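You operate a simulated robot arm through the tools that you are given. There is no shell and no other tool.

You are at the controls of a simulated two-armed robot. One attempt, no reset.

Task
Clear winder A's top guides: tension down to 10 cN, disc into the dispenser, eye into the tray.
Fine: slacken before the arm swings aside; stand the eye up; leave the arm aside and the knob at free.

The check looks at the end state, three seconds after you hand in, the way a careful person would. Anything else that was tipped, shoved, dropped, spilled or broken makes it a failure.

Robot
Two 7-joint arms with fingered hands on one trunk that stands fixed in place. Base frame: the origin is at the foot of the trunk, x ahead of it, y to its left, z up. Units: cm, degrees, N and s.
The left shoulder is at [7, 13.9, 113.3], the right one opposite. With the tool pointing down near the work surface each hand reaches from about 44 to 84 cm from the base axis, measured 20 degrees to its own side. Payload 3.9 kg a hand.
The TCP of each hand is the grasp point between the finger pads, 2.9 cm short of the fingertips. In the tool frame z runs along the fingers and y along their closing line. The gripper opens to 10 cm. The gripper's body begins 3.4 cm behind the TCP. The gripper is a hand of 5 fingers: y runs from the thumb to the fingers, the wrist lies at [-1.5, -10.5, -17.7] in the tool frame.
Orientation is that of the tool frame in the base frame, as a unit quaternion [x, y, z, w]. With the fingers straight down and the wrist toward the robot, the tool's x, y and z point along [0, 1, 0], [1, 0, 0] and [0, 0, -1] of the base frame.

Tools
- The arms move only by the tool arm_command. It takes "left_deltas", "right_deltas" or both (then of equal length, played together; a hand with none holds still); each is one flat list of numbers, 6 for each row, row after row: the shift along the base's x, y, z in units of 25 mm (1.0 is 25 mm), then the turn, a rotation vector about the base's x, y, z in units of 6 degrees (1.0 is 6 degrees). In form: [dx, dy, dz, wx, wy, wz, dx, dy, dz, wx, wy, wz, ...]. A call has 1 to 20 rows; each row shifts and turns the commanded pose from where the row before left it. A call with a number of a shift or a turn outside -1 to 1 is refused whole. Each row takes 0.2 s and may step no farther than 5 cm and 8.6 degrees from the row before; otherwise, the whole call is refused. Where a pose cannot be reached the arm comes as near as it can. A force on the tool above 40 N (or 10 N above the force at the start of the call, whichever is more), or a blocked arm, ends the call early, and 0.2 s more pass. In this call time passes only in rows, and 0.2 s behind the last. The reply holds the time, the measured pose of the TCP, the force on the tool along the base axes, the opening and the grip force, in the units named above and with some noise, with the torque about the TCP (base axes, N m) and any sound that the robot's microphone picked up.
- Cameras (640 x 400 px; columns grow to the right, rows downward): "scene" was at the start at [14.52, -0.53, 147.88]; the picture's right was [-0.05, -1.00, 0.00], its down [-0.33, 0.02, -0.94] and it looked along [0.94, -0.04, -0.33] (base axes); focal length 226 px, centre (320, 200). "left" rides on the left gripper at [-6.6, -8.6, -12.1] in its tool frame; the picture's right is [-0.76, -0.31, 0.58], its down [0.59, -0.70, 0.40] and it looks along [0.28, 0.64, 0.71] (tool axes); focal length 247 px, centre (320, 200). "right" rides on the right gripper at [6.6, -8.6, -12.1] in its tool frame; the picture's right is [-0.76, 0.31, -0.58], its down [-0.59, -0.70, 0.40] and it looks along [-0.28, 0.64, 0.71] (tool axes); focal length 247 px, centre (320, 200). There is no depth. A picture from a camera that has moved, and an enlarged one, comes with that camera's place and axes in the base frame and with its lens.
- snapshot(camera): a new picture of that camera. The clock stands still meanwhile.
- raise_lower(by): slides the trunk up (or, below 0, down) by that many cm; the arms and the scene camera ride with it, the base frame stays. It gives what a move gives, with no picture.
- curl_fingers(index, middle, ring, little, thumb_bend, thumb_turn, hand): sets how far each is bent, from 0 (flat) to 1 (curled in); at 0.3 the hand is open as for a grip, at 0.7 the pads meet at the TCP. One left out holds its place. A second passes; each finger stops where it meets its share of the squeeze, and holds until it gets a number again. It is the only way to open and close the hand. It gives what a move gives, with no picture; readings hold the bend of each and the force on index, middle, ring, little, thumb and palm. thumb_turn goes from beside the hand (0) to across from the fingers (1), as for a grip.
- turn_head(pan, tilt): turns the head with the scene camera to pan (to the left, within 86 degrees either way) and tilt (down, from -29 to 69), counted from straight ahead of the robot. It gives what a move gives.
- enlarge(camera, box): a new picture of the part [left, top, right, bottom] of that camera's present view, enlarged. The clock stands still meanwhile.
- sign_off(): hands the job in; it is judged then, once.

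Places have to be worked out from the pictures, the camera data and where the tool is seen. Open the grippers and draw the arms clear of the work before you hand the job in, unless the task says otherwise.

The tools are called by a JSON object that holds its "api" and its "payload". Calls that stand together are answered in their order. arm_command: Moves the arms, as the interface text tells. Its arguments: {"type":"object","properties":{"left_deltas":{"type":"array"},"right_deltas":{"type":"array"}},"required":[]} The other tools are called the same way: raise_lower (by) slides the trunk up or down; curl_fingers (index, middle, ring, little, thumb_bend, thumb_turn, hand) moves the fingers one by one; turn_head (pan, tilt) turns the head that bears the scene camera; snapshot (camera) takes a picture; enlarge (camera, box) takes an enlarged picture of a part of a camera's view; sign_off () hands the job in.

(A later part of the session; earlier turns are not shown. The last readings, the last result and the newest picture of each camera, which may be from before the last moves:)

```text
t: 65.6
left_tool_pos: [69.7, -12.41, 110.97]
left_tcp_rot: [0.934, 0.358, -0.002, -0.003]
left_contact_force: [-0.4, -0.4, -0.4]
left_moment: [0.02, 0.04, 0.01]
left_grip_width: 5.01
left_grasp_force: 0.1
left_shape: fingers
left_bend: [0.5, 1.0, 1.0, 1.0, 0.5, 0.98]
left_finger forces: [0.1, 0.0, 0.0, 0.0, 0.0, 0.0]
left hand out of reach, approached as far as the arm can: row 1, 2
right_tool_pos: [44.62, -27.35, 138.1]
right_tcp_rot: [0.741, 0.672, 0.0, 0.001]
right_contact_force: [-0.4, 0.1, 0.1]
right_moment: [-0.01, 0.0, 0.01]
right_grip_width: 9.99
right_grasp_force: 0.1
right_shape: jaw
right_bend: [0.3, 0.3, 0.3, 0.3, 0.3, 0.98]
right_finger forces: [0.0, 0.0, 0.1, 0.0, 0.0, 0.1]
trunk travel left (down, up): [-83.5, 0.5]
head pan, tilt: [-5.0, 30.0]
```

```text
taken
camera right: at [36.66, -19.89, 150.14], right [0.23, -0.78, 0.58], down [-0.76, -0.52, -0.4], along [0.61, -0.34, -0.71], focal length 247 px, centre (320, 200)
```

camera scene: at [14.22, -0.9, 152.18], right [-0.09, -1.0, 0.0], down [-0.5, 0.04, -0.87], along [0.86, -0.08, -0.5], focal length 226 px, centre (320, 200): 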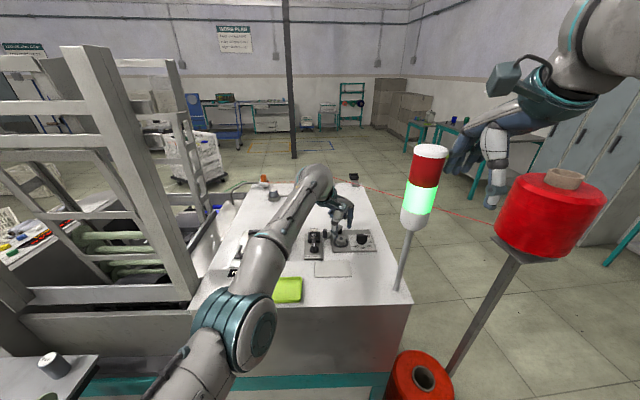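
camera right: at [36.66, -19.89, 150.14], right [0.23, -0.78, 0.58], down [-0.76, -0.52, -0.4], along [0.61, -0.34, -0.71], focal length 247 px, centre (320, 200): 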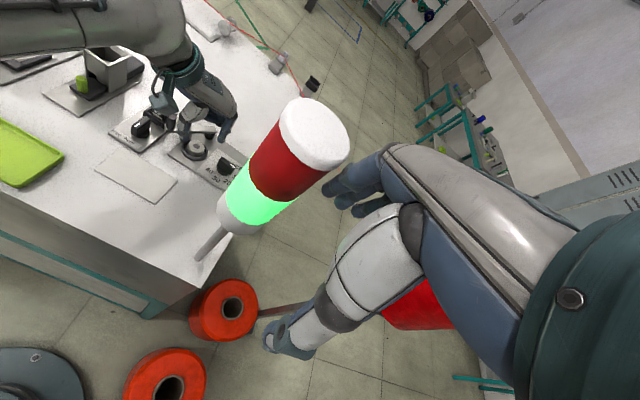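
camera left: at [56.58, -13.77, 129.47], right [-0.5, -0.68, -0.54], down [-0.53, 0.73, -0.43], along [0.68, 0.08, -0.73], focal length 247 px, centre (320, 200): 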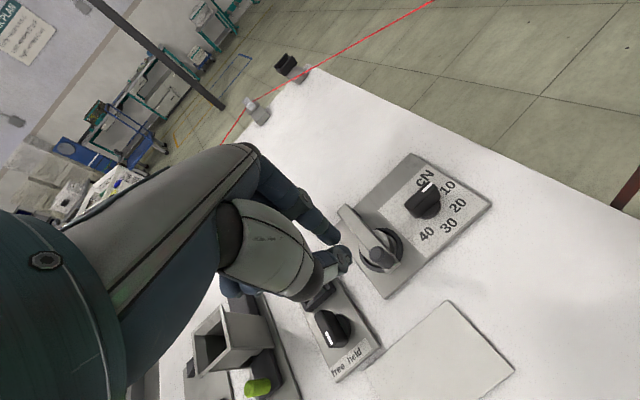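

The arm is stretched nearly straight, so the solver may be stuck at the stretched singularity. I hold a few rows to see whether it converges.

{"api": "arm_command", "payload": {"left_deltas": [0, 0, 0, 0, 0, 0, 0, 0, 0, 0, 0, 0, 0, 0, 0, 0, 0, 0, 0, 0, 0, 0, 0, 0]}}

```text
t: 66.6
left_tool_pos: [69.74, -12.43, 110.93]
left_tcp_rot: [0.933, 0.359, -0.001, -0.003]
left_contact_force: [-0.4, -0.8, -0.3]
left_moment: [0.02, 0.02, -0.01]
left_grip_width: 4.98
left_grasp_force: 0.1
left_shape: fingers
left_bend: [0.5, 1.0, 1.0, 1.0, 0.5, 0.98]
left_finger forces: [0.0, 0.0, 0.1, 0.1, 0.1, 0.0]
right_tool_pos: [44.58, -27.32, 138.11]
right_tcp_rot: [0.741, 0.672, 0.0, 0.0]
right_contact_force: [0.2, -0.2, 0.1]
right_moment: [-0.02, -0.01, 0.05]
right_grip_width: 9.98
right_grasp_force: 0.0
right_shape: jaw
right_bend: [0.3, 0.3, 0.3, 0.3, 0.3, 0.98]
right_finger forces: [0.0, 0.0, 0.0, 0.1, 0.0, 0.1]
trunk travel left (down, up): [-83.5, 0.5]
head pan, tilt: [-5.0, 30.0]
```

Zero rows hold without complaint, so the command resets to what's reached; the straight arm just can't retract in tiny steps. I lift and pull back with larger steps to unlock the elbow.

{"api": "arm_command", "payload": {"left_deltas": [0, 0, 0.8, 0, 0, 0, -0.8, 0.3, 0.8, 0, 0, 0, -0.8, 0.3, 0.4, 0, 0, 0, -0.6, 0, 0, 0, 0, 0, 0, 0, 0, 0, 0, 0]}}

{"api": "snapshot", "payload": {"camera": "scene"}}

```text
t: 67.8
left_tool_pos: [64.18, -10.99, 115.95]
left_tcp_rot: [0.934, 0.359, 0.0, -0.002]
left_contact_force: [1.0, -0.3, 0.3]
left_moment: [-0.02, 0.0, -0.02]
left_grip_width: 4.99
left_grasp_force: 0.0
left_shape: fingers
left_bend: [0.5, 1.0, 1.0, 1.0, 0.5, 0.98]
left_finger forces: [0.0, 0.1, 0.0, 0.1, 0.0, 0.0]
right_tool_pos: [44.69, -27.37, 138.07]
right_tcp_rot: [0.741, 0.671, 0.0, 0.001]
right_contact_force: [0.1, 0.4, -0.2]
right_moment: [0.01, 0.0, -0.03]
right_grip_width: 9.99
right_grasp_force: 0.1
right_shape: jaw
right_bend: [0.3, 0.3, 0.3, 0.3, 0.3, 0.98]
right_finger forces: [0.0, 0.0, 0.0, 0.1, 0.1, 0.0]
trunk travel left (down, up): [-83.5, 0.5]
head pan, tilt: [-5.0, 30.0]
```

```text
taken
camera scene: at [14.22, -0.89, 152.18], right [-0.09, -1.0, 0.0], down [-0.5, 0.04, -0.87], along [0.86, -0.08, -0.5], focal length 226 px, centre (320, 200)
```

scene: 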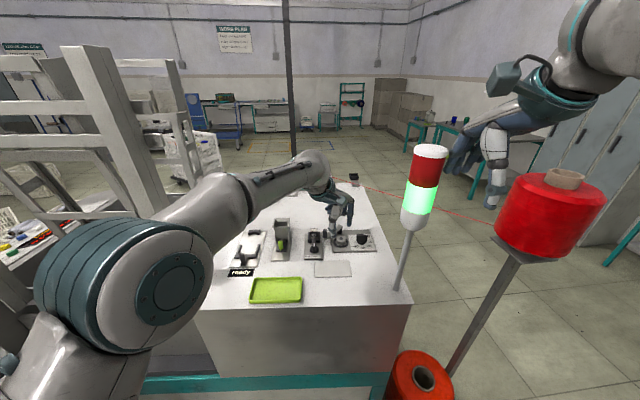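

Unlocked, with normal elbow bend. I re-approach lower: first to (66.2, −11.4, 112), then out to (68.9, −11.85).

{"api": "arm_command", "payload": {"left_deltas": [0.27, -0.05, -0.53, 0, 0, 0, 0.27, -0.05, -0.53, 0, 0, 0, 0.27, -0.05, -0.53, 0, 0, 0, 0.34, -0.06, 0, 0, 0, 0, 0.34, -0.06, 0, 0, 0, 0, 0.3, -0.06, 0, 0, 0, 0, 0, 0, 0, 0, 0, 0]}}

{"api": "enlarge", "payload": {"camera": "left", "box": [270, 150, 450, 300]}}

{"api": "enlarge", "payload": {"camera": "scene", "box": [310, 195, 390, 259]}}

```text
t: 69.4
left_tool_pos: [68.63, -11.63, 111.92]
left_tcp_rot: [0.933, 0.359, -0.001, -0.002]
left_contact_force: [0.0, -0.7, 1.1]
left_moment: [0.01, 0.0, 0.02]
left_grip_width: 4.99
left_grasp_force: 0.0
left_shape: fingers
left_bend: [0.5, 1.0, 1.0, 1.0, 0.5, 0.98]
left_finger forces: [0.0, 0.1, 0.0, 0.0, 0.1, 0.1]
right_tool_pos: [44.47, -27.29, 138.16]
right_tcp_rot: [0.741, 0.671, 0.001, 0.001]
right_contact_force: [0.2, -0.2, 0.1]
right_moment: [0.01, -0.04, -0.03]
right_grip_width: 9.99
right_grasp_force: 0.0
right_shape: jaw
right_bend: [0.3, 0.3, 0.3, 0.3, 0.3, 0.98]
right_finger forces: [0.0, 0.0, 0.0, 0.0, 0.0, 0.1]
trunk travel left (down, up): [-83.5, 0.5]
head pan, tilt: [-5.0, 30.0]
```

```text
2.67 times, centred on (360, 225) of left
camera zoom: at [58.05, -9.79, 124.03], right [-0.77, -0.28, -0.58], down [-0.04, 0.92, -0.39], along [0.64, -0.28, -0.72], focal length 659 px, centre (213, 133)
```

zoom: 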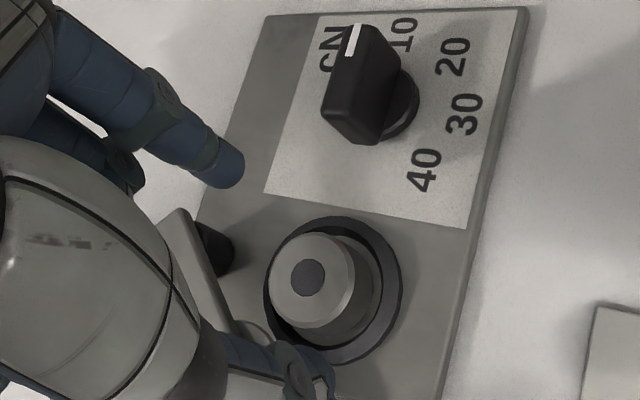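

```text
6.25 times, centred on (350, 227) of scene
camera zoom: at [14.19, -0.89, 152.18], right [-0.09, -1.0, 0.0], down [-0.5, 0.04, -0.87], along [0.86, -0.08, -0.5], focal length 1411 px, centre (132, 31)
```

zoom: 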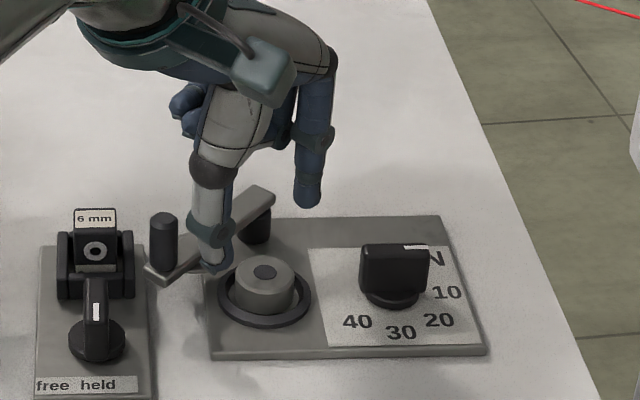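

Centred within 0.3 cm, thumb about 1 cm clear of the arm. I finish the shift and lower in two steps to pinch height (tips just above the cup rim).

{"api": "arm_command", "payload": {"left_deltas": [0.11, -0.08, -0.3, 0, 0, 0, 0, 0, -0.4, 0, 0, 0, 0, 0, -0.4, 0, 0, 0, 0, 0, 0, 0, 0, 0]}}

{"api": "enlarge", "payload": {"camera": "left", "box": [270, 150, 450, 300]}}

{"api": "enlarge", "payload": {"camera": "scene", "box": [315, 205, 375, 253]}}

```text
t: 70.4
left_tool_pos: [68.88, -11.9, 109.17]
left_tcp_rot: [0.933, 0.359, -0.001, -0.002]
left_contact_force: [1.1, -0.1, 0.8]
left_moment: [0.02, 0.01, -0.03]
left_grip_width: 4.96
left_grasp_force: 0.0
left_shape: fingers
left_bend: [0.5, 1.0, 1.0, 1.0, 0.5, 0.98]
left_finger forces: [0.0, 0.0, 0.1, 0.0, 0.0, 0.0]
right_tool_pos: [44.6, -27.38, 138.15]
right_tcp_rot: [0.741, 0.672, 0.001, 0.0]
right_contact_force: [0.1, 0.5, 0.0]
right_moment: [0.01, -0.03, -0.04]
right_grip_width: 9.98
right_grasp_force: 0.1
right_shape: jaw
right_bend: [0.3, 0.3, 0.3, 0.3, 0.3, 0.98]
right_finger forces: [0.0, 0.1, 0.1, 0.0, 0.0, 0.0]
trunk travel left (down, up): [-83.5, 0.5]
head pan, tilt: [-5.0, 30.0]
```

```text
2.67 times, centred on (360, 225) of left
camera zoom: at [58.38, -9.99, 121.24], right [-0.77, -0.28, -0.58], down [-0.03, 0.92, -0.39], along [0.64, -0.28, -0.72], focal length 659 px, centre (213, 133)
```

zoom: 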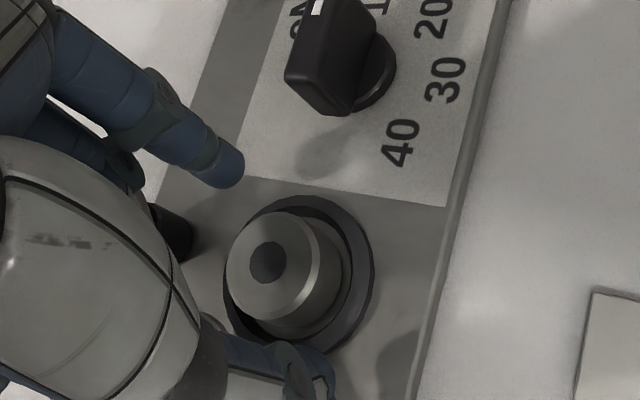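

```text
8.33 times, centred on (345, 229) of scene
camera zoom: at [14.23, -0.91, 152.18], right [-0.09, -1.0, 0.0], down [-0.5, 0.04, -0.87], along [0.86, -0.08, -0.5], focal length 1882 px, centre (112, -42)
```

zoom: 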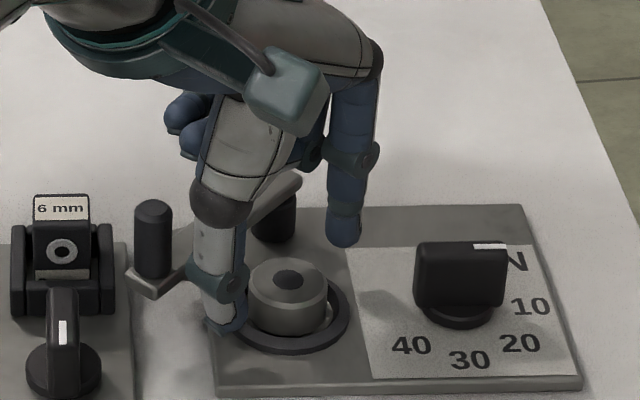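

Index and thumb straddle the disc evenly. I lower 1 cm more and close thumb and index gently on it.

{"api": "arm_command", "payload": {"left_deltas": [0, 0, -0.2, 0, 0, 0, 0, 0, -0.2, 0, 0, 0, 0, 0, 0, 0, 0, 0]}}

{"api": "curl_fingers", "payload": {"hand": "left", "index": 0.6, "thumb_bend": 0.6}}

{"api": "enlarge", "payload": {"camera": "left", "box": [270, 150, 450, 300]}}

{"api": "enlarge", "payload": {"camera": "scene", "box": [315, 205, 375, 253]}}

```text
t: 71.2
left_tool_pos: [68.85, -11.89, 108.32]
left_tcp_rot: [0.933, 0.359, -0.001, -0.002]
left_contact_force: [-1.2, 0.6, -0.2]
left_moment: [-0.02, -0.05, 0.0]
left_grip_width: 4.98
left_grasp_force: 0.1
left_shape: fingers
left_bend: [0.5, 1.0, 1.0, 1.0, 0.5, 0.98]
left_finger forces: [0.0, 0.0, 0.0, 0.1, 0.1, 0.0]
right_tool_pos: [44.59, -27.35, 138.12]
right_tcp_rot: [0.741, 0.672, 0.001, 0.001]
right_contact_force: [0.1, 0.5, -0.2]
right_moment: [-0.02, -0.02, -0.01]
right_grip_width: 9.98
right_grasp_force: 0.1
right_shape: jaw
right_bend: [0.3, 0.3, 0.3, 0.3, 0.3, 0.98]
right_finger forces: [0.1, 0.1, 0.0, 0.0, 0.1, 0.1]
trunk travel left (down, up): [-83.5, 0.5]
head pan, tilt: [-5.0, 30.0]
```

```text
t: 72.2
left_tool_pos: [68.97, -11.88, 108.13]
left_tcp_rot: [0.933, 0.359, -0.001, -0.003]
left_contact_force: [-0.3, 0.9, 1.6]
left_moment: [0.02, 0.07, -0.03]
left_grip_width: 2.86
left_grasp_force: 1.3
left_shape: fingers
left_bend: [0.6, 1.0, 1.0, 1.0, 0.59, 0.98]
left_finger forces: [0.4, 0.1, 0.0, 0.0, 2.4, 0.1]
right_tool_pos: [44.57, -27.16, 138.09]
right_tcp_rot: [0.741, 0.672, 0.0, 0.0]
right_contact_force: [-1.0, 0.7, -0.3]
right_moment: [0.03, 0.01, -0.01]
right_grip_width: 9.97
right_grasp_force: 0.1
right_shape: jaw
right_bend: [0.3, 0.3, 0.3, 0.3, 0.3, 0.98]
right_finger forces: [0.0, 0.0, 0.0, 0.1, 0.0, 0.0]
trunk travel left (down, up): [-83.5, 0.5]
head pan, tilt: [-5.0, 30.0]
```

```text
2.67 times, centred on (360, 225) of left
camera zoom: at [58.33, -9.98, 120.32], right [-0.77, -0.28, -0.58], down [-0.04, 0.92, -0.4], along [0.64, -0.28, -0.72], focal length 659 px, centre (213, 133)
```

zoom: 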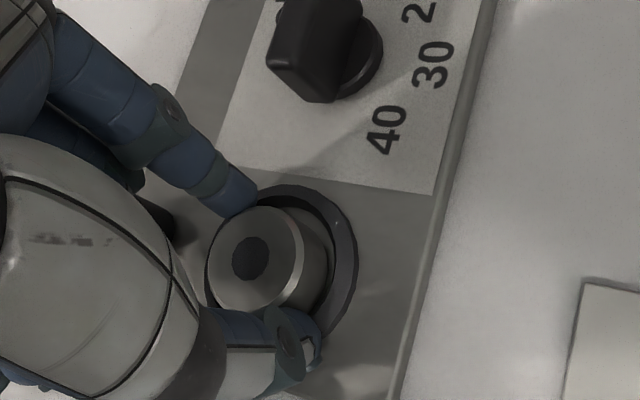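

```text
8.33 times, centred on (345, 229) of scene
camera zoom: at [14.18, -0.87, 152.18], right [-0.09, -1.0, 0.0], down [-0.5, 0.04, -0.87], along [0.86, -0.08, -0.5], focal length 1882 px, centre (112, -42)
```

zoom: 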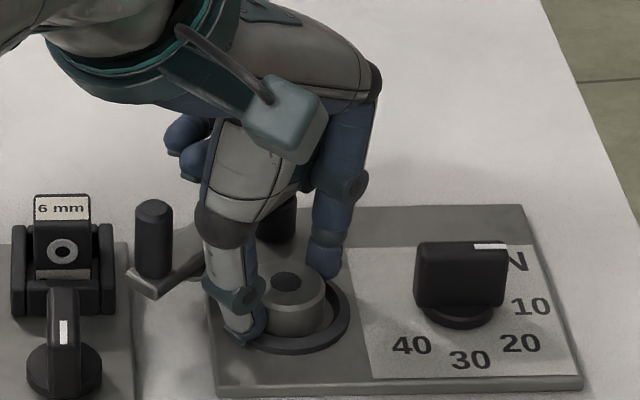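

Both touch the disc (width 2.86 cm). I squeeze a bit firmer and lift a little to test.

{"api": "curl_fingers", "payload": {"hand": "left", "index": 0.68, "thumb_bend": 0.68}}

{"api": "arm_command", "payload": {"left_deltas": [0, 0, 0.2, 0, 0, 0, 0, 0, 0.3, 0, 0, 0, 0, 0, 0.3, 0, 0, 0, 0, 0, 0, 0, 0, 0]}}

{"api": "enlarge", "payload": {"camera": "left", "box": [270, 150, 450, 300]}}

{"api": "enlarge", "payload": {"camera": "scene", "box": [315, 205, 375, 253]}}

```text
t: 73.2
left_tool_pos: [68.95, -11.92, 108.35]
left_tcp_rot: [0.933, 0.359, -0.001, -0.002]
left_contact_force: [-0.4, -0.2, 2.5]
left_moment: [0.05, 0.01, -0.02]
left_grip_width: 2.56
left_grasp_force: 6.5
left_shape: fingers
left_bend: [0.62, 1.0, 1.0, 1.0, 0.62, 0.98]
left_finger forces: [5.7, 0.1, 0.0, 0.1, 7.5, 0.0]
right_tool_pos: [44.5, -27.19, 138.04]
right_tcp_rot: [0.741, 0.671, 0.001, 0.001]
right_contact_force: [-0.7, 0.2, 0.6]
right_moment: [-0.02, 0.03, -0.02]
right_grip_width: 9.98
right_grasp_force: 0.0
right_shape: jaw
right_bend: [0.3, 0.3, 0.3, 0.3, 0.3, 0.98]
right_finger forces: [0.0, 0.1, 0.0, 0.0, 0.1, 0.1]
trunk travel left (down, up): [-83.5, 0.5]
head pan, tilt: [-5.0, 30.0]
```

```text
t: 74.2
left_tool_pos: [68.93, -11.83, 110.19]
left_tcp_rot: [0.933, 0.36, -0.001, -0.002]
left_contact_force: [-0.5, 0.8, 0.5]
left_moment: [0.0, 0.02, 0.02]
left_grip_width: 2.56
left_grasp_force: 6.1
left_shape: fingers
left_bend: [0.62, 1.0, 1.0, 1.0, 0.62, 0.97]
left_finger forces: [6.0, 0.0, 0.0, 0.1, 6.0, 0.0]
right_tool_pos: [44.56, -27.3, 138.01]
right_tcp_rot: [0.741, 0.671, 0.001, 0.0]
right_contact_force: [0.2, -1.1, -0.2]
right_moment: [0.0, 0.0, -0.02]
right_grip_width: 9.98
right_grasp_force: 0.1
right_shape: jaw
right_bend: [0.3, 0.3, 0.3, 0.3, 0.3, 0.98]
right_finger forces: [0.1, 0.0, 0.0, 0.0, 0.0, 0.0]
trunk travel left (down, up): [-83.5, 0.5]
head pan, tilt: [-5.0, 30.0]
```

```text
2.67 times, centred on (360, 225) of left
camera zoom: at [58.38, -10.03, 122.28], right [-0.77, -0.28, -0.58], down [-0.04, 0.92, -0.4], along [0.64, -0.28, -0.72], focal length 659 px, centre (213, 133)
```

zoom: 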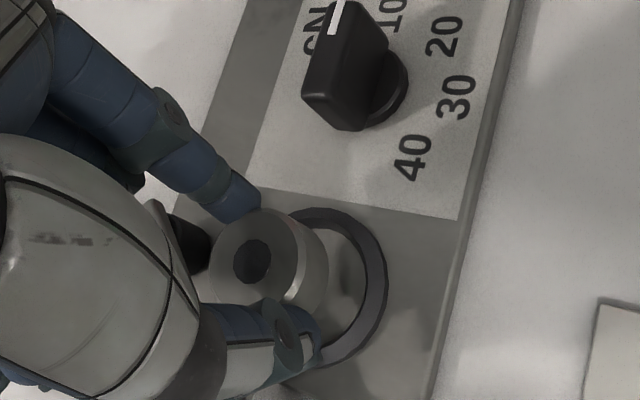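

```text
8.33 times, centred on (345, 229) of scene
camera zoom: at [14.24, -0.9, 152.17], right [-0.09, -1.0, 0.0], down [-0.5, 0.04, -0.87], along [0.86, -0.08, -0.5], focal length 1882 px, centre (112, -42)
```

zoom: 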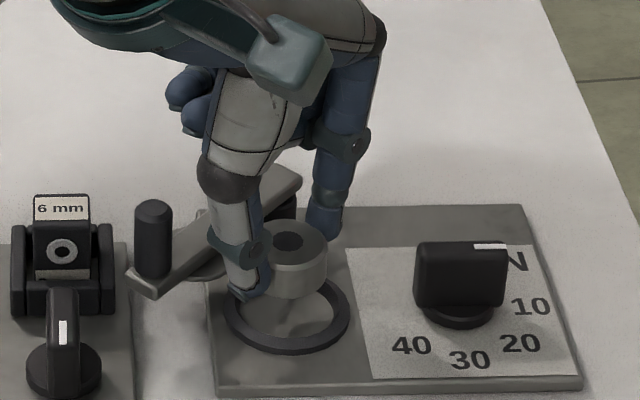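

The disc is lifted level and the cup is empty. I raise it well above the fixtures and carry it toward the dispenser hopper, yawing slightly for reach.

{"api": "arm_command", "payload": {"left_deltas": [0, 0, 0.6, 0, 0, 0, -0.3, 0, 0.8, 0, 0, 0, -0.4, 0.1, 0.8, 0, 0, 0, -0.4, 0.3, 0.7, 0, 0, 0, 0, 0.7, 0, 0, 0, 0.3, 0, 0.8, 0, 0, 0, 0.4, 0, 0.8, 0, 0, 0, 0.4, 0, 0.8, 0, 0, 0, 0.4, 0, 0.8, 0, 0, 0, 0.4, 0, 0.6, 0, 0, 0, 0.4, 0, 0, 0, 0, 0, 0]}}

{"api": "snapshot", "payload": {"camera": "scene"}}

{"api": "snapshot", "payload": {"camera": "left"}}

```text
t: 76.6
left_tool_pos: [66.06, 0.31, 117.39]
left_tcp_rot: [0.883, 0.469, 0.0, -0.003]
left_contact_force: [1.0, 0.2, -1.5]
left_moment: [0.0, 0.01, -0.04]
left_grip_width: 2.49
left_grasp_force: 5.4
left_shape: fingers
left_bend: [0.62, 1.0, 1.0, 1.0, 0.62, 0.97]
left_finger forces: [5.9, 0.0, 0.0, 0.1, 6.0, 0.1]
right_tool_pos: [44.6, -27.23, 138.15]
right_tcp_rot: [0.741, 0.672, 0.001, 0.0]
right_contact_force: [-0.3, 0.3, 0.8]
right_moment: [0.01, 0.0, 0.02]
right_grip_width: 9.99
right_grasp_force: 0.0
right_shape: jaw
right_bend: [0.3, 0.3, 0.3, 0.3, 0.3, 0.98]
right_finger forces: [0.0, 0.1, 0.0, 0.0, 0.0, 0.0]
trunk travel left (down, up): [-83.5, 0.5]
head pan, tilt: [-5.0, 30.0]
```

```text
taken
camera scene: at [14.25, -0.93, 152.17], right [-0.09, -1.0, 0.0], down [-0.5, 0.04, -0.87], along [0.86, -0.08, -0.5], focal length 226 px, centre (320, 200)
```

scene: 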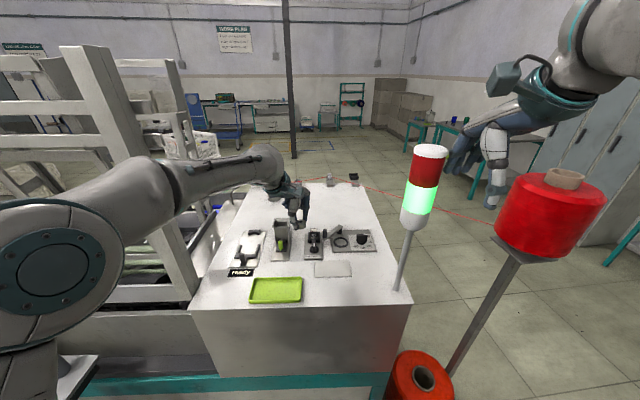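

```text
taken
camera left: at [55.45, -0.33, 129.5], right [-0.68, -0.45, -0.58], down [-0.25, 0.88, -0.4], along [0.69, -0.12, -0.72], focal length 247 px, centre (320, 200)
```

left: 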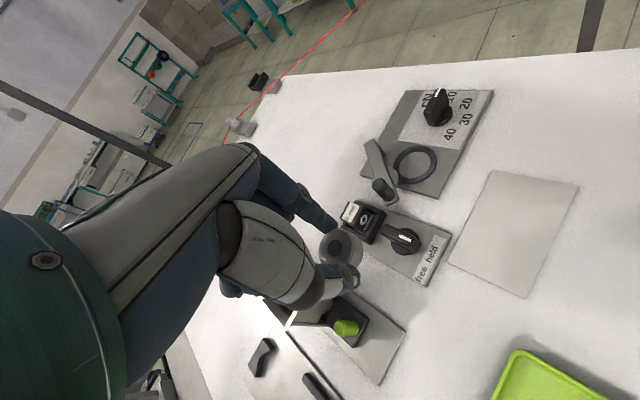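

Disc is held over the bench. I zoom in on the hopper and the hand for alignment.

{"api": "enlarge", "payload": {"camera": "scene", "box": [250, 180, 330, 260]}}

{"api": "enlarge", "payload": {"camera": "right", "box": [40, 0, 220, 140]}}

```text
5.00 times, centred on (290, 220) of scene
camera zoom: at [14.25, -0.93, 152.17], right [-0.09, -1.0, 0.0], down [-0.5, 0.04, -0.87], along [0.86, -0.08, -0.5], focal length 1129 px, centre (470, 100)
```

zoom: 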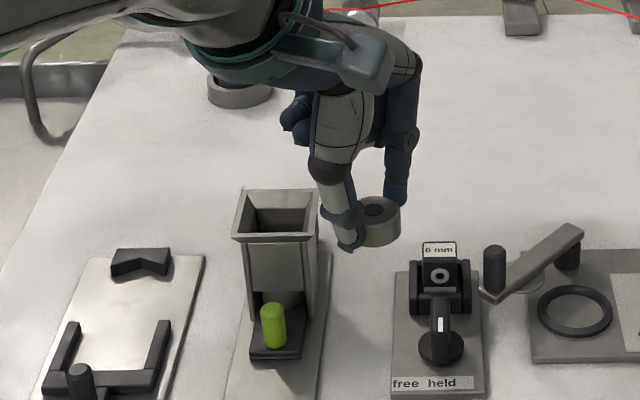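

```text
2.86 times, centred on (130, 70) of right
camera zoom: at [36.68, -19.93, 150.13], right [0.23, -0.78, 0.58], down [-0.76, -0.52, -0.4], along [0.61, -0.34, -0.71], focal length 706 px, centre (863, 571)
```

zoom: 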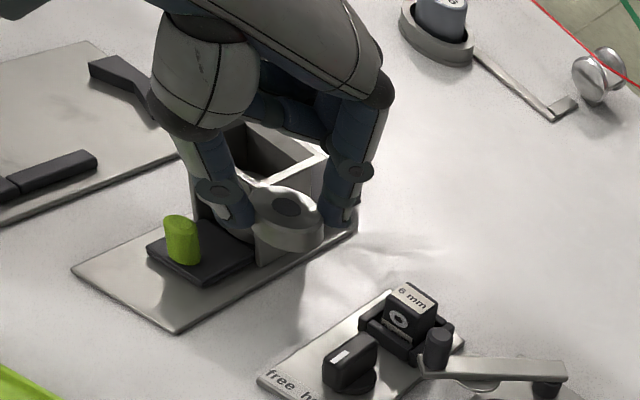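

Rim centre works out to ≈(70.9, 5.9) at z ≈ 112; disc hangs ≈(−0.15, −0.45) from the TCP. I move so the disc is centred over the hopper.

{"api": "arm_command", "payload": {"left_deltas": [0.4, 0.6, 0, 0, 0, 0, 0.5, 0.6, 0, 0, 0, 0, 0.55, 0.6, 0, 0, 0, 0, 0.55, 0.6, 0, 0, 0, 0, 0, 0, 0, 0, 0, 0]}}

{"api": "enlarge", "payload": {"camera": "scene", "box": [250, 180, 330, 260]}}

{"api": "enlarge", "payload": {"camera": "left", "box": [270, 150, 450, 300]}}

{"api": "enlarge", "payload": {"camera": "right", "box": [40, 0, 220, 140]}}

```text
t: 77.8
left_tool_pos: [71.09, 6.43, 117.41]
left_tcp_rot: [0.883, 0.469, -0.001, -0.002]
left_contact_force: [-0.5, 0.9, 0.0]
left_moment: [0.03, 0.0, -0.01]
left_grip_width: 2.53
left_grasp_force: 6.0
left_shape: fingers
left_bend: [0.62, 1.0, 1.0, 1.0, 0.62, 0.97]
left_finger forces: [5.9, 0.0, 0.0, 0.1, 5.8, 0.0]
right_tool_pos: [44.36, -27.29, 138.21]
right_tcp_rot: [0.741, 0.672, 0.0, 0.001]
right_contact_force: [0.2, -0.3, -0.4]
right_moment: [0.03, 0.0, -0.02]
right_grip_width: 9.99
right_grasp_force: 0.1
right_shape: jaw
right_bend: [0.3, 0.3, 0.3, 0.3, 0.3, 0.98]
right_finger forces: [0.0, 0.1, 0.0, 0.0, 0.0, 0.1]
trunk travel left (down, up): [-83.5, 0.5]
head pan, tilt: [-5.0, 30.0]
```

```text
5.00 times, centred on (290, 220) of scene
camera zoom: at [14.18, -0.94, 152.18], right [-0.09, -1.0, 0.0], down [-0.5, 0.04, -0.87], along [0.86, -0.08, -0.5], focal length 1129 px, centre (470, 100)
```

zoom: 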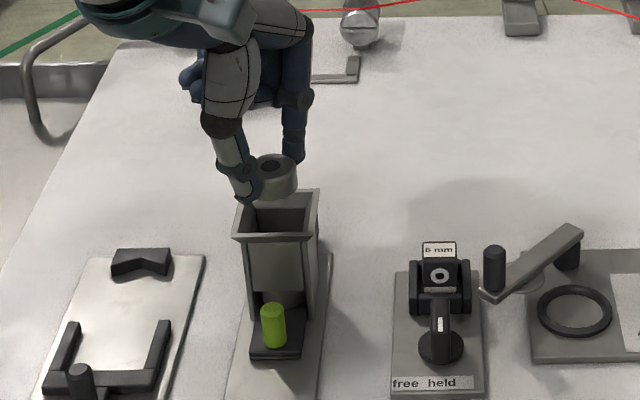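

```text
2.67 times, centred on (360, 225) of left
camera zoom: at [60.42, 5.66, 129.51], right [-0.68, -0.45, -0.58], down [-0.25, 0.88, -0.39], along [0.69, -0.12, -0.72], focal length 659 px, centre (213, 133)
```

zoom: 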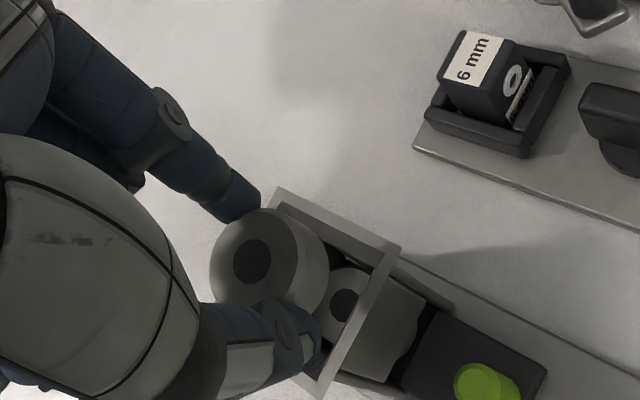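

```text
2.86 times, centred on (130, 70) of right
camera zoom: at [36.62, -19.93, 150.15], right [0.23, -0.78, 0.58], down [-0.76, -0.52, -0.4], along [0.61, -0.34, -0.71], focal length 706 px, centre (863, 571)
```

zoom: 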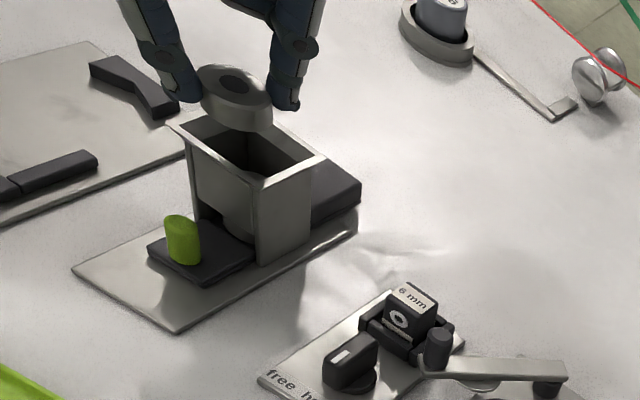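

A disc already lies flat inside the hopper, confirming the dispenser. Disc centre ≈ (70.7, 5.8) vs rim centre ≈ (71.0, 6.05): I nudge and lower so the disc's underside just enters the rim.

{"api": "arm_command", "payload": {"left_deltas": [0.12, 0.1, -0.2, 0, 0, 0, 0, 0, -0.3, 0, 0, 0, 0, 0, -0.26, 0, 0, 0, 0, 0, 0, 0, 0, 0]}}

{"api": "enlarge", "payload": {"camera": "scene", "box": [260, 190, 320, 250]}}

{"api": "enlarge", "payload": {"camera": "left", "box": [270, 150, 450, 300]}}

{"api": "enlarge", "payload": {"camera": "right", "box": [60, 0, 160, 90]}}

```text
t: 78.8
left_tool_pos: [71.47, 6.67, 115.53]
left_tcp_rot: [0.883, 0.469, -0.001, -0.002]
left_contact_force: [-0.7, -0.2, -1.1]
left_moment: [-0.01, 0.02, -0.01]
left_grip_width: 2.53
left_grasp_force: 5.7
left_shape: fingers
left_bend: [0.62, 1.0, 1.0, 1.0, 0.62, 0.97]
left_finger forces: [5.9, 0.0, 0.1, 0.1, 5.9, 0.0]
right_tool_pos: [44.61, -27.25, 138.06]
right_tcp_rot: [0.741, 0.672, 0.0, 0.0]
right_contact_force: [-0.6, 0.1, 0.1]
right_moment: [0.01, -0.02, 0.0]
right_grip_width: 9.97
right_grasp_force: 0.0
right_shape: jaw
right_bend: [0.3, 0.3, 0.3, 0.3, 0.3, 0.98]
right_finger forces: [0.1, 0.0, 0.0, 0.0, 0.0, 0.1]
trunk travel left (down, up): [-83.5, 0.5]
head pan, tilt: [-5.0, 30.0]
```

```text
6.67 times, centred on (290, 220) of scene
camera zoom: at [14.24, -0.88, 152.17], right [-0.09, -1.0, 0.0], down [-0.5, 0.04, -0.87], along [0.86, -0.08, -0.5], focal length 1506 px, centre (520, 67)
```

zoom: 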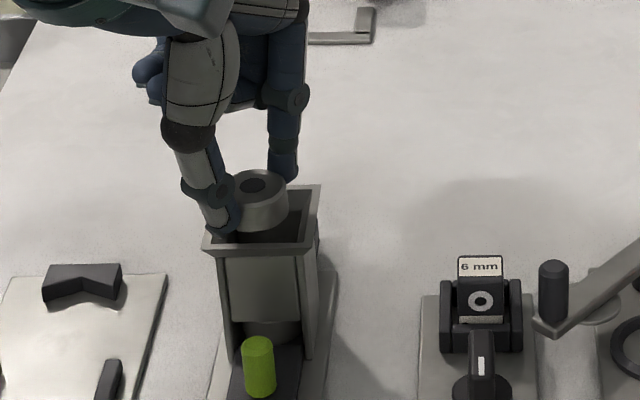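

```text
2.67 times, centred on (360, 225) of left
camera zoom: at [60.78, 5.96, 127.61], right [-0.68, -0.45, -0.58], down [-0.25, 0.88, -0.4], along [0.69, -0.12, -0.72], focal length 659 px, centre (213, 133)
```

zoom: 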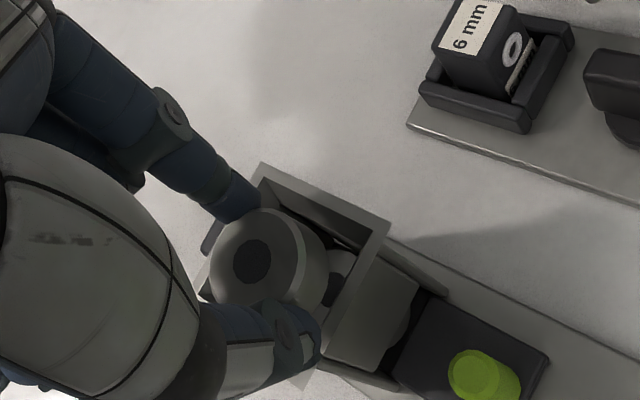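

```text
4.44 times, centred on (110, 45) of right
camera zoom: at [36.68, -19.88, 150.14], right [0.23, -0.78, 0.58], down [-0.76, -0.52, -0.4], along [0.61, -0.34, -0.71], focal length 1098 px, centre (1253, 889)
```

zoom: 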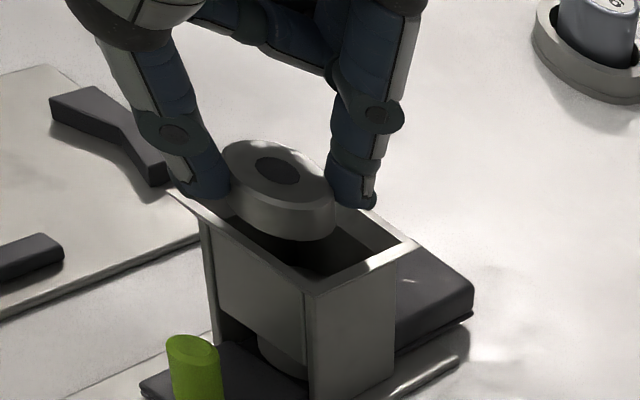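

Cross-checking three views, the disc is ≈(70.6, 6.1) against rim centre (71.0, 5.85). I trim by (+0.3, −0.25), then open.

{"api": "arm_command", "payload": {"left_deltas": [0.12, -0.1, -0.08, 0, 0, 0, 0, 0, 0, 0, 0, 0]}}

{"api": "enlarge", "payload": {"camera": "right", "box": [60, 0, 160, 90]}}

{"api": "enlarge", "payload": {"camera": "left", "box": [290, 180, 410, 280]}}

```text
t: 79.4
left_tool_pos: [71.84, 6.44, 115.29]
left_tcp_rot: [0.884, 0.468, -0.002, -0.002]
left_contact_force: [0.1, -0.7, 0.1]
left_moment: [0.0, -0.01, -0.05]
left_grip_width: 2.53
left_grasp_force: 5.1
left_shape: fingers
left_bend: [0.62, 1.0, 1.0, 1.0, 0.62, 0.97]
left_finger forces: [5.8, 0.0, 0.1, 0.0, 5.8, 0.0]
right_tool_pos: [44.54, -27.32, 138.2]
right_tcp_rot: [0.741, 0.672, 0.001, 0.001]
right_contact_force: [-0.1, -0.7, 0.1]
right_moment: [0.01, 0.0, 0.02]
right_grip_width: 9.96
right_grasp_force: 0.1
right_shape: jaw
right_bend: [0.3, 0.3, 0.3, 0.3, 0.3, 0.98]
right_finger forces: [0.0, 0.0, 0.1, 0.0, 0.2, 0.0]
trunk travel left (down, up): [-83.5, 0.5]
head pan, tilt: [-5.0, 30.0]
```

```text
4.44 times, centred on (110, 45) of right
camera zoom: at [36.65, -19.89, 150.14], right [0.23, -0.78, 0.58], down [-0.76, -0.52, -0.4], along [0.61, -0.34, -0.71], focal length 1098 px, centre (1253, 889)
```

zoom: 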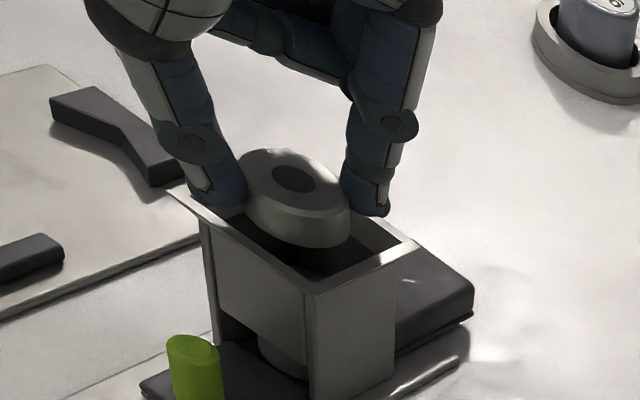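

```text
4.00 times, centred on (350, 230) of left
camera zoom: at [61.06, 5.68, 127.41], right [-0.68, -0.45, -0.58], down [-0.25, 0.88, -0.4], along [0.69, -0.12, -0.72], focal length 988 px, centre (200, 80)
```

zoom: 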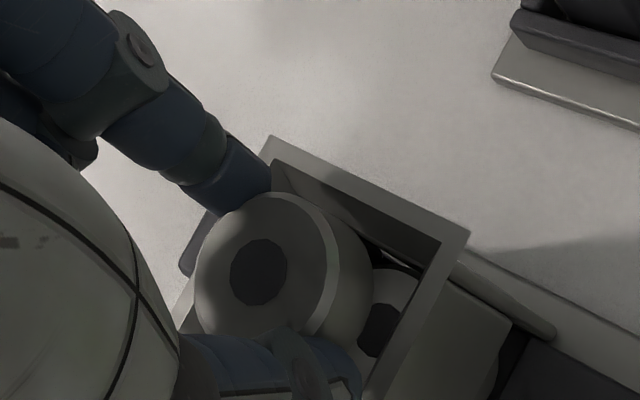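

The disc projects onto the rim centre within ~0.2 cm and the tips are just above the rim. I open thumb and index together to release.

{"api": "curl_fingers", "payload": {"hand": "left", "index": 0.52, "thumb_bend": 0.52}}

{"api": "enlarge", "payload": {"camera": "right", "box": [60, 0, 160, 90]}}

{"api": "enlarge", "payload": {"camera": "left", "box": [290, 180, 410, 280]}}

```text
t: 80.4
left_tool_pos: [71.82, 6.38, 115.36]
left_tcp_rot: [0.884, 0.468, -0.001, -0.002]
left_contact_force: [-0.5, -0.5, -0.9]
left_moment: [0.0, -0.02, -0.01]
left_grip_width: 4.51
left_grasp_force: 0.0
left_shape: fingers
left_bend: [0.52, 1.0, 1.0, 1.0, 0.52, 0.97]
left_finger forces: [0.0, 0.0, 0.0, 0.0, 0.1, 0.1]
right_tool_pos: [44.6, -27.28, 138.17]
right_tcp_rot: [0.74, 0.673, 0.0, 0.0]
right_contact_force: [0.4, 0.1, 0.4]
right_moment: [0.01, 0.0, 0.02]
right_grip_width: 9.96
right_grasp_force: 0.1
right_shape: jaw
right_bend: [0.3, 0.3, 0.3, 0.3, 0.3, 0.98]
right_finger forces: [0.0, 0.1, 0.0, 0.0, 0.0, 0.1]
trunk travel left (down, up): [-83.5, 0.5]
head pan, tilt: [-5.0, 30.0]
```

```text
4.44 times, centred on (110, 45) of right
camera zoom: at [36.66, -19.9, 150.14], right [0.23, -0.78, 0.58], down [-0.76, -0.52, -0.4], along [0.61, -0.34, -0.71], focal length 1098 px, centre (1253, 889)
```

zoom: 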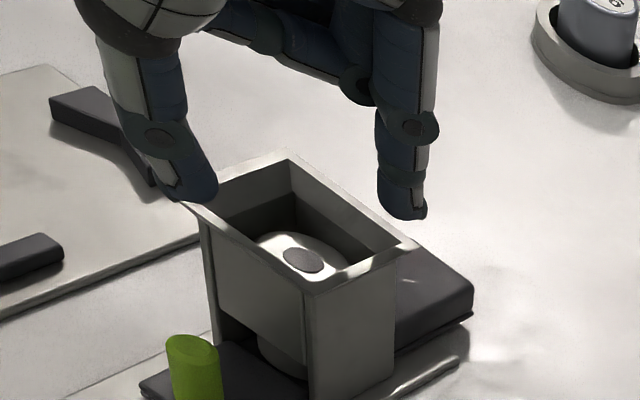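

```text
4.00 times, centred on (350, 230) of left
camera zoom: at [61.07, 5.68, 127.41], right [-0.68, -0.45, -0.58], down [-0.25, 0.88, -0.4], along [0.69, -0.12, -0.72], focal length 988 px, centre (200, 80)
```

zoom: 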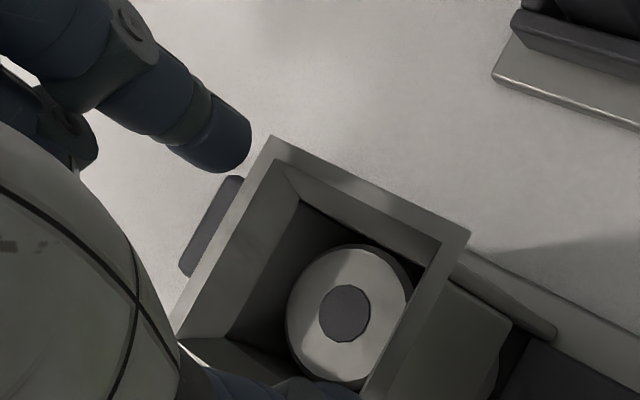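

The disc lies flat in the dispenser. Next the eye knob: I rise, close the beak, and move to the right-front of its mark end, yawing so the beak's flat will stop the bar at "free".

{"api": "arm_command", "payload": {"left_deltas": [0, 0, 0.6, 0, 0, 0, -0.2, 0, 0.6, 0, 0, 0, 0, 0, 0, 0, 0, 0]}}

{"api": "curl_fingers", "payload": {"hand": "left", "index": 0.7, "thumb_bend": 0.7}}

{"api": "arm_command", "payload": {"left_deltas": [-0.5, -0.7, 0, 0, 0, -0.3, -0.5, -0.8, 0, 0, 0, -0.3, -0.5, -0.8, 0, 0, 0, -0.3, -0.55, -0.8, 0, 0, 0, -0.3, -0.55, -0.8, 0, 0, 0, -0.3, -0.55, -0.8, 0, 0, 0, -0.3, 0, 0, 0, 0, 0, 0]}}

{"api": "enlarge", "payload": {"camera": "left", "box": [270, 150, 450, 300]}}

{"api": "enlarge", "payload": {"camera": "scene", "box": [270, 185, 370, 265]}}

```text
t: 81.2
left_tool_pos: [71.27, 6.33, 118.35]
left_tcp_rot: [0.884, 0.468, -0.002, -0.002]
left_contact_force: [0.3, -0.6, 0.3]
left_moment: [0.0, -0.01, -0.01]
left_grip_width: 4.46
left_grasp_force: 0.0
left_shape: fingers
left_bend: [0.52, 1.0, 1.0, 1.0, 0.52, 0.97]
left_finger forces: [0.0, 0.1, 0.0, 0.0, 0.1, 0.1]
right_tool_pos: [44.67, -27.28, 138.14]
right_tcp_rot: [0.741, 0.672, 0.001, 0.0]
right_contact_force: [0.3, -0.4, -0.4]
right_moment: [-0.03, 0.01, 0.01]
right_grip_width: 9.98
right_grasp_force: 0.0
right_shape: jaw
right_bend: [0.3, 0.3, 0.3, 0.3, 0.3, 0.98]
right_finger forces: [0.1, 0.0, 0.0, 0.1, 0.0, 0.0]
trunk travel left (down, up): [-83.5, 0.5]
head pan, tilt: [-5.0, 30.0]
```

```text
t: 82.2
left_tool_pos: [71.31, 6.47, 118.31]
left_tcp_rot: [0.883, 0.469, -0.001, -0.002]
left_contact_force: [0.6, 0.3, -0.5]
left_moment: [0.01, -0.03, -0.03]
left_grip_width: 0.18
left_grasp_force: 0.0
left_shape: fingers
left_bend: [0.7, 1.0, 1.0, 1.0, 0.7, 0.97]
left_finger forces: [0.0, 0.0, 0.1, 0.0, 0.1, 0.0]
right_tool_pos: [44.56, -27.25, 138.14]
right_tcp_rot: [0.741, 0.672, 0.0, 0.0]
right_contact_force: [-0.4, 0.3, 0.5]
right_moment: [0.02, 0.03, 0.01]
right_grip_width: 9.95
right_grasp_force: 0.1
right_shape: jaw
right_bend: [0.3, 0.3, 0.3, 0.3, 0.3, 0.98]
right_finger forces: [0.0, 0.1, 0.1, 0.0, 0.0, 0.0]
trunk travel left (down, up): [-83.5, 0.5]
head pan, tilt: [-5.0, 30.0]
```

```text
t: 83.8
left_tool_pos: [63.38, -5.42, 118.46]
left_tcp_rot: [0.924, 0.383, 0.0, -0.003]
left_contact_force: [-0.8, 0.2, -0.3]
left_moment: [0.01, 0.03, 0.02]
left_grip_width: 0.18
left_grasp_force: 0.1
left_shape: fingers
left_bend: [0.7, 1.0, 1.0, 1.0, 0.7, 0.98]
left_finger forces: [0.1, 0.1, 0.0, 0.0, 0.0, 0.0]
right_tool_pos: [44.55, -27.31, 138.13]
right_tcp_rot: [0.741, 0.671, -0.001, 0.001]
right_contact_force: [-0.4, 0.3, 0.1]
right_moment: [0.0, 0.01, -0.01]
right_grip_width: 9.97
right_grasp_force: 0.0
right_shape: jaw
right_bend: [0.3, 0.3, 0.3, 0.3, 0.3, 0.98]
right_finger forces: [0.0, 0.0, 0.1, 0.1, 0.0, 0.0]
trunk travel left (down, up): [-83.5, 0.5]
head pan, tilt: [-5.0, 30.0]
```

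```text
2.67 times, centred on (360, 225) of left
camera zoom: at [52.76, -4.03, 130.46], right [-0.75, -0.32, -0.58], down [-0.08, 0.91, -0.4], along [0.65, -0.25, -0.72], focal length 659 px, centre (213, 133)
```

zoom: 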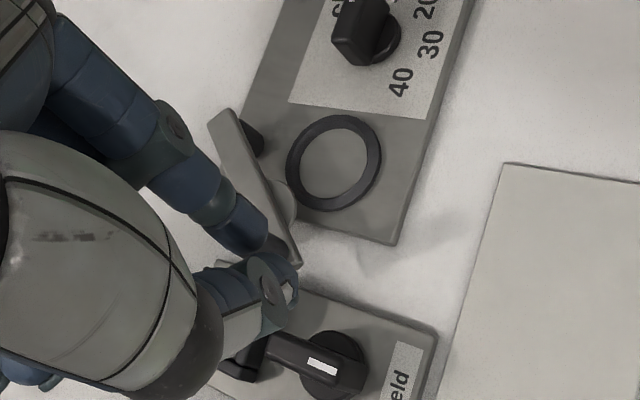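

```text
5.00 times, centred on (320, 225) of scene
camera zoom: at [14.23, -0.86, 152.17], right [-0.09, -1.0, 0.0], down [-0.5, 0.04, -0.87], along [0.86, -0.08, -0.5], focal length 1129 px, centre (320, 75)
```

zoom: 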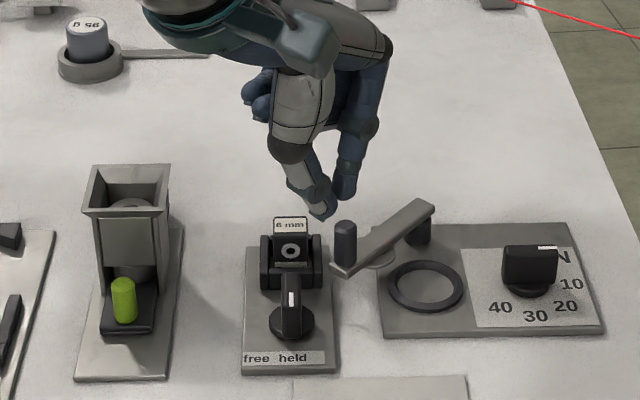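

Hand at −45° yaw, right-front of the eye knob and clear of the swung arm. I lower to knob height.

{"api": "arm_command", "payload": {"left_deltas": [0, 0, -0.8, 0, 0, 0, 0, 0, -0.9, 0, 0, 0, 0, 0, -0.9, 0, 0, 0, 0, 0, -0.6, 0, 0, 0, 0, 0, -0.5, 0, 0, 0, 0, 0, 0, 0, 0, 0]}}

{"api": "enlarge", "payload": {"camera": "left", "box": [270, 150, 450, 300]}}

{"api": "enlarge", "payload": {"camera": "scene", "box": [270, 185, 370, 265]}}

```text
t: 85.2
left_tool_pos: [63.51, -5.3, 109.0]
left_tcp_rot: [0.923, 0.384, -0.002, -0.003]
left_contact_force: [0.1, 0.4, 0.6]
left_moment: [0.0, -0.01, 0.01]
left_grip_width: 0.16
left_grasp_force: 0.1
left_shape: fingers
left_bend: [0.7, 1.0, 1.0, 1.0, 0.7, 0.98]
left_finger forces: [0.1, 0.0, 0.1, 0.0, 0.1, 0.0]
right_tool_pos: [44.44, -27.27, 138.16]
right_tcp_rot: [0.741, 0.672, 0.001, 0.001]
right_contact_force: [-0.1, 0.2, -0.1]
right_moment: [0.01, 0.0, 0.0]
right_grip_width: 10.0
right_grasp_force: 0.0
right_shape: jaw
right_bend: [0.3, 0.3, 0.3, 0.3, 0.3, 0.98]
right_finger forces: [0.0, 0.0, 0.1, 0.1, 0.1, 0.0]
trunk travel left (down, up): [-83.5, 0.5]
head pan, tilt: [-5.0, 30.0]
```

```text
2.67 times, centred on (360, 225) of left
camera zoom: at [52.77, -4.07, 121.18], right [-0.75, -0.32, -0.58], down [-0.08, 0.91, -0.4], along [0.65, -0.25, -0.72], focal length 659 px, centre (213, 133)
```

zoom: 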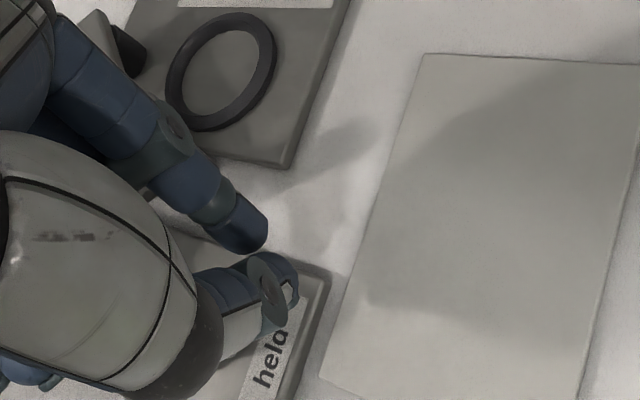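

```text
5.00 times, centred on (320, 225) of scene
camera zoom: at [14.2, -0.9, 152.18], right [-0.09, -1.0, 0.0], down [-0.5, 0.04, -0.87], along [0.86, -0.08, -0.5], focal length 1129 px, centre (320, 75)
```

zoom: 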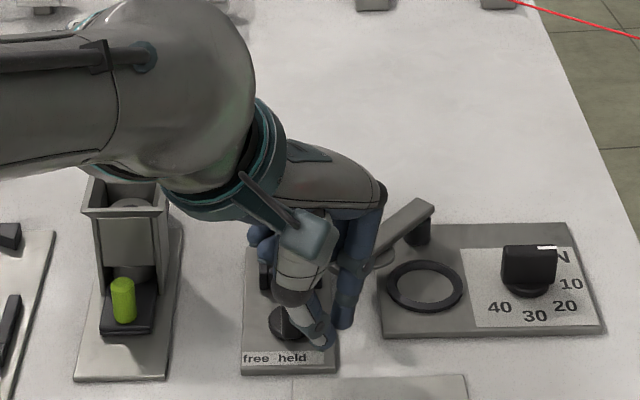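

In place beside the mark end with no contact. I push +y (slightly +x) in small steps to turn the knob to free.

{"api": "arm_command", "payload": {"left_deltas": [0, 0.18, 0, 0, 0, 0, 0.04, 0.18, 0, 0, 0, 0, 0.06, 0.18, 0, 0, 0, 0, 0.06, 0.16, 0, 0, 0, 0, 0, 0, 0, 0, 0, 0]}}

{"api": "enlarge", "payload": {"camera": "left", "box": [270, 150, 450, 300]}}

{"api": "enlarge", "payload": {"camera": "scene", "box": [270, 185, 370, 265]}}

```text
t: 86.4
left_tool_pos: [63.84, -3.66, 109.03]
left_tcp_rot: [0.924, 0.383, -0.001, -0.003]
left_contact_force: [-0.4, -1.3, -0.3]
left_moment: [-0.01, 0.0, -0.02]
left_grip_width: 0.18
left_grasp_force: 0.0
left_shape: fingers
left_bend: [0.7, 1.0, 1.0, 1.0, 0.7, 0.98]
left_finger forces: [0.5, 0.1, 0.0, 0.0, 0.0, 0.0]
right_tool_pos: [44.52, -27.3, 138.11]
right_tcp_rot: [0.741, 0.672, 0.001, 0.0]
right_contact_force: [-0.1, 0.1, 0.2]
right_moment: [0.0, -0.02, -0.01]
right_grip_width: 9.97
right_grasp_force: 0.1
right_shape: jaw
right_bend: [0.3, 0.3, 0.3, 0.3, 0.3, 0.98]
right_finger forces: [0.0, 0.1, 0.0, 0.1, 0.1, 0.1]
trunk travel left (down, up): [-83.5, 0.5]
head pan, tilt: [-5.0, 30.0]
```

```text
2.67 times, centred on (360, 225) of left
camera zoom: at [53.14, -2.36, 121.17], right [-0.75, -0.32, -0.58], down [-0.08, 0.92, -0.39], along [0.65, -0.25, -0.72], focal length 659 px, centre (213, 133)
```

zoom: 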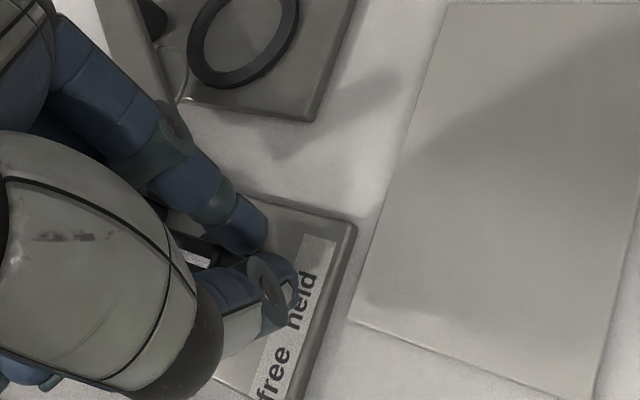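

```text
5.00 times, centred on (320, 225) of scene
camera zoom: at [14.2, -0.93, 152.18], right [-0.09, -1.0, 0.0], down [-0.5, 0.04, -0.87], along [0.86, -0.08, -0.5], focal length 1129 px, centre (320, 75)
```

zoom: 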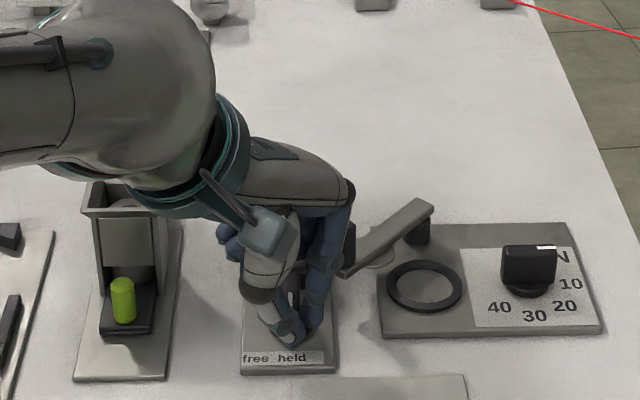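

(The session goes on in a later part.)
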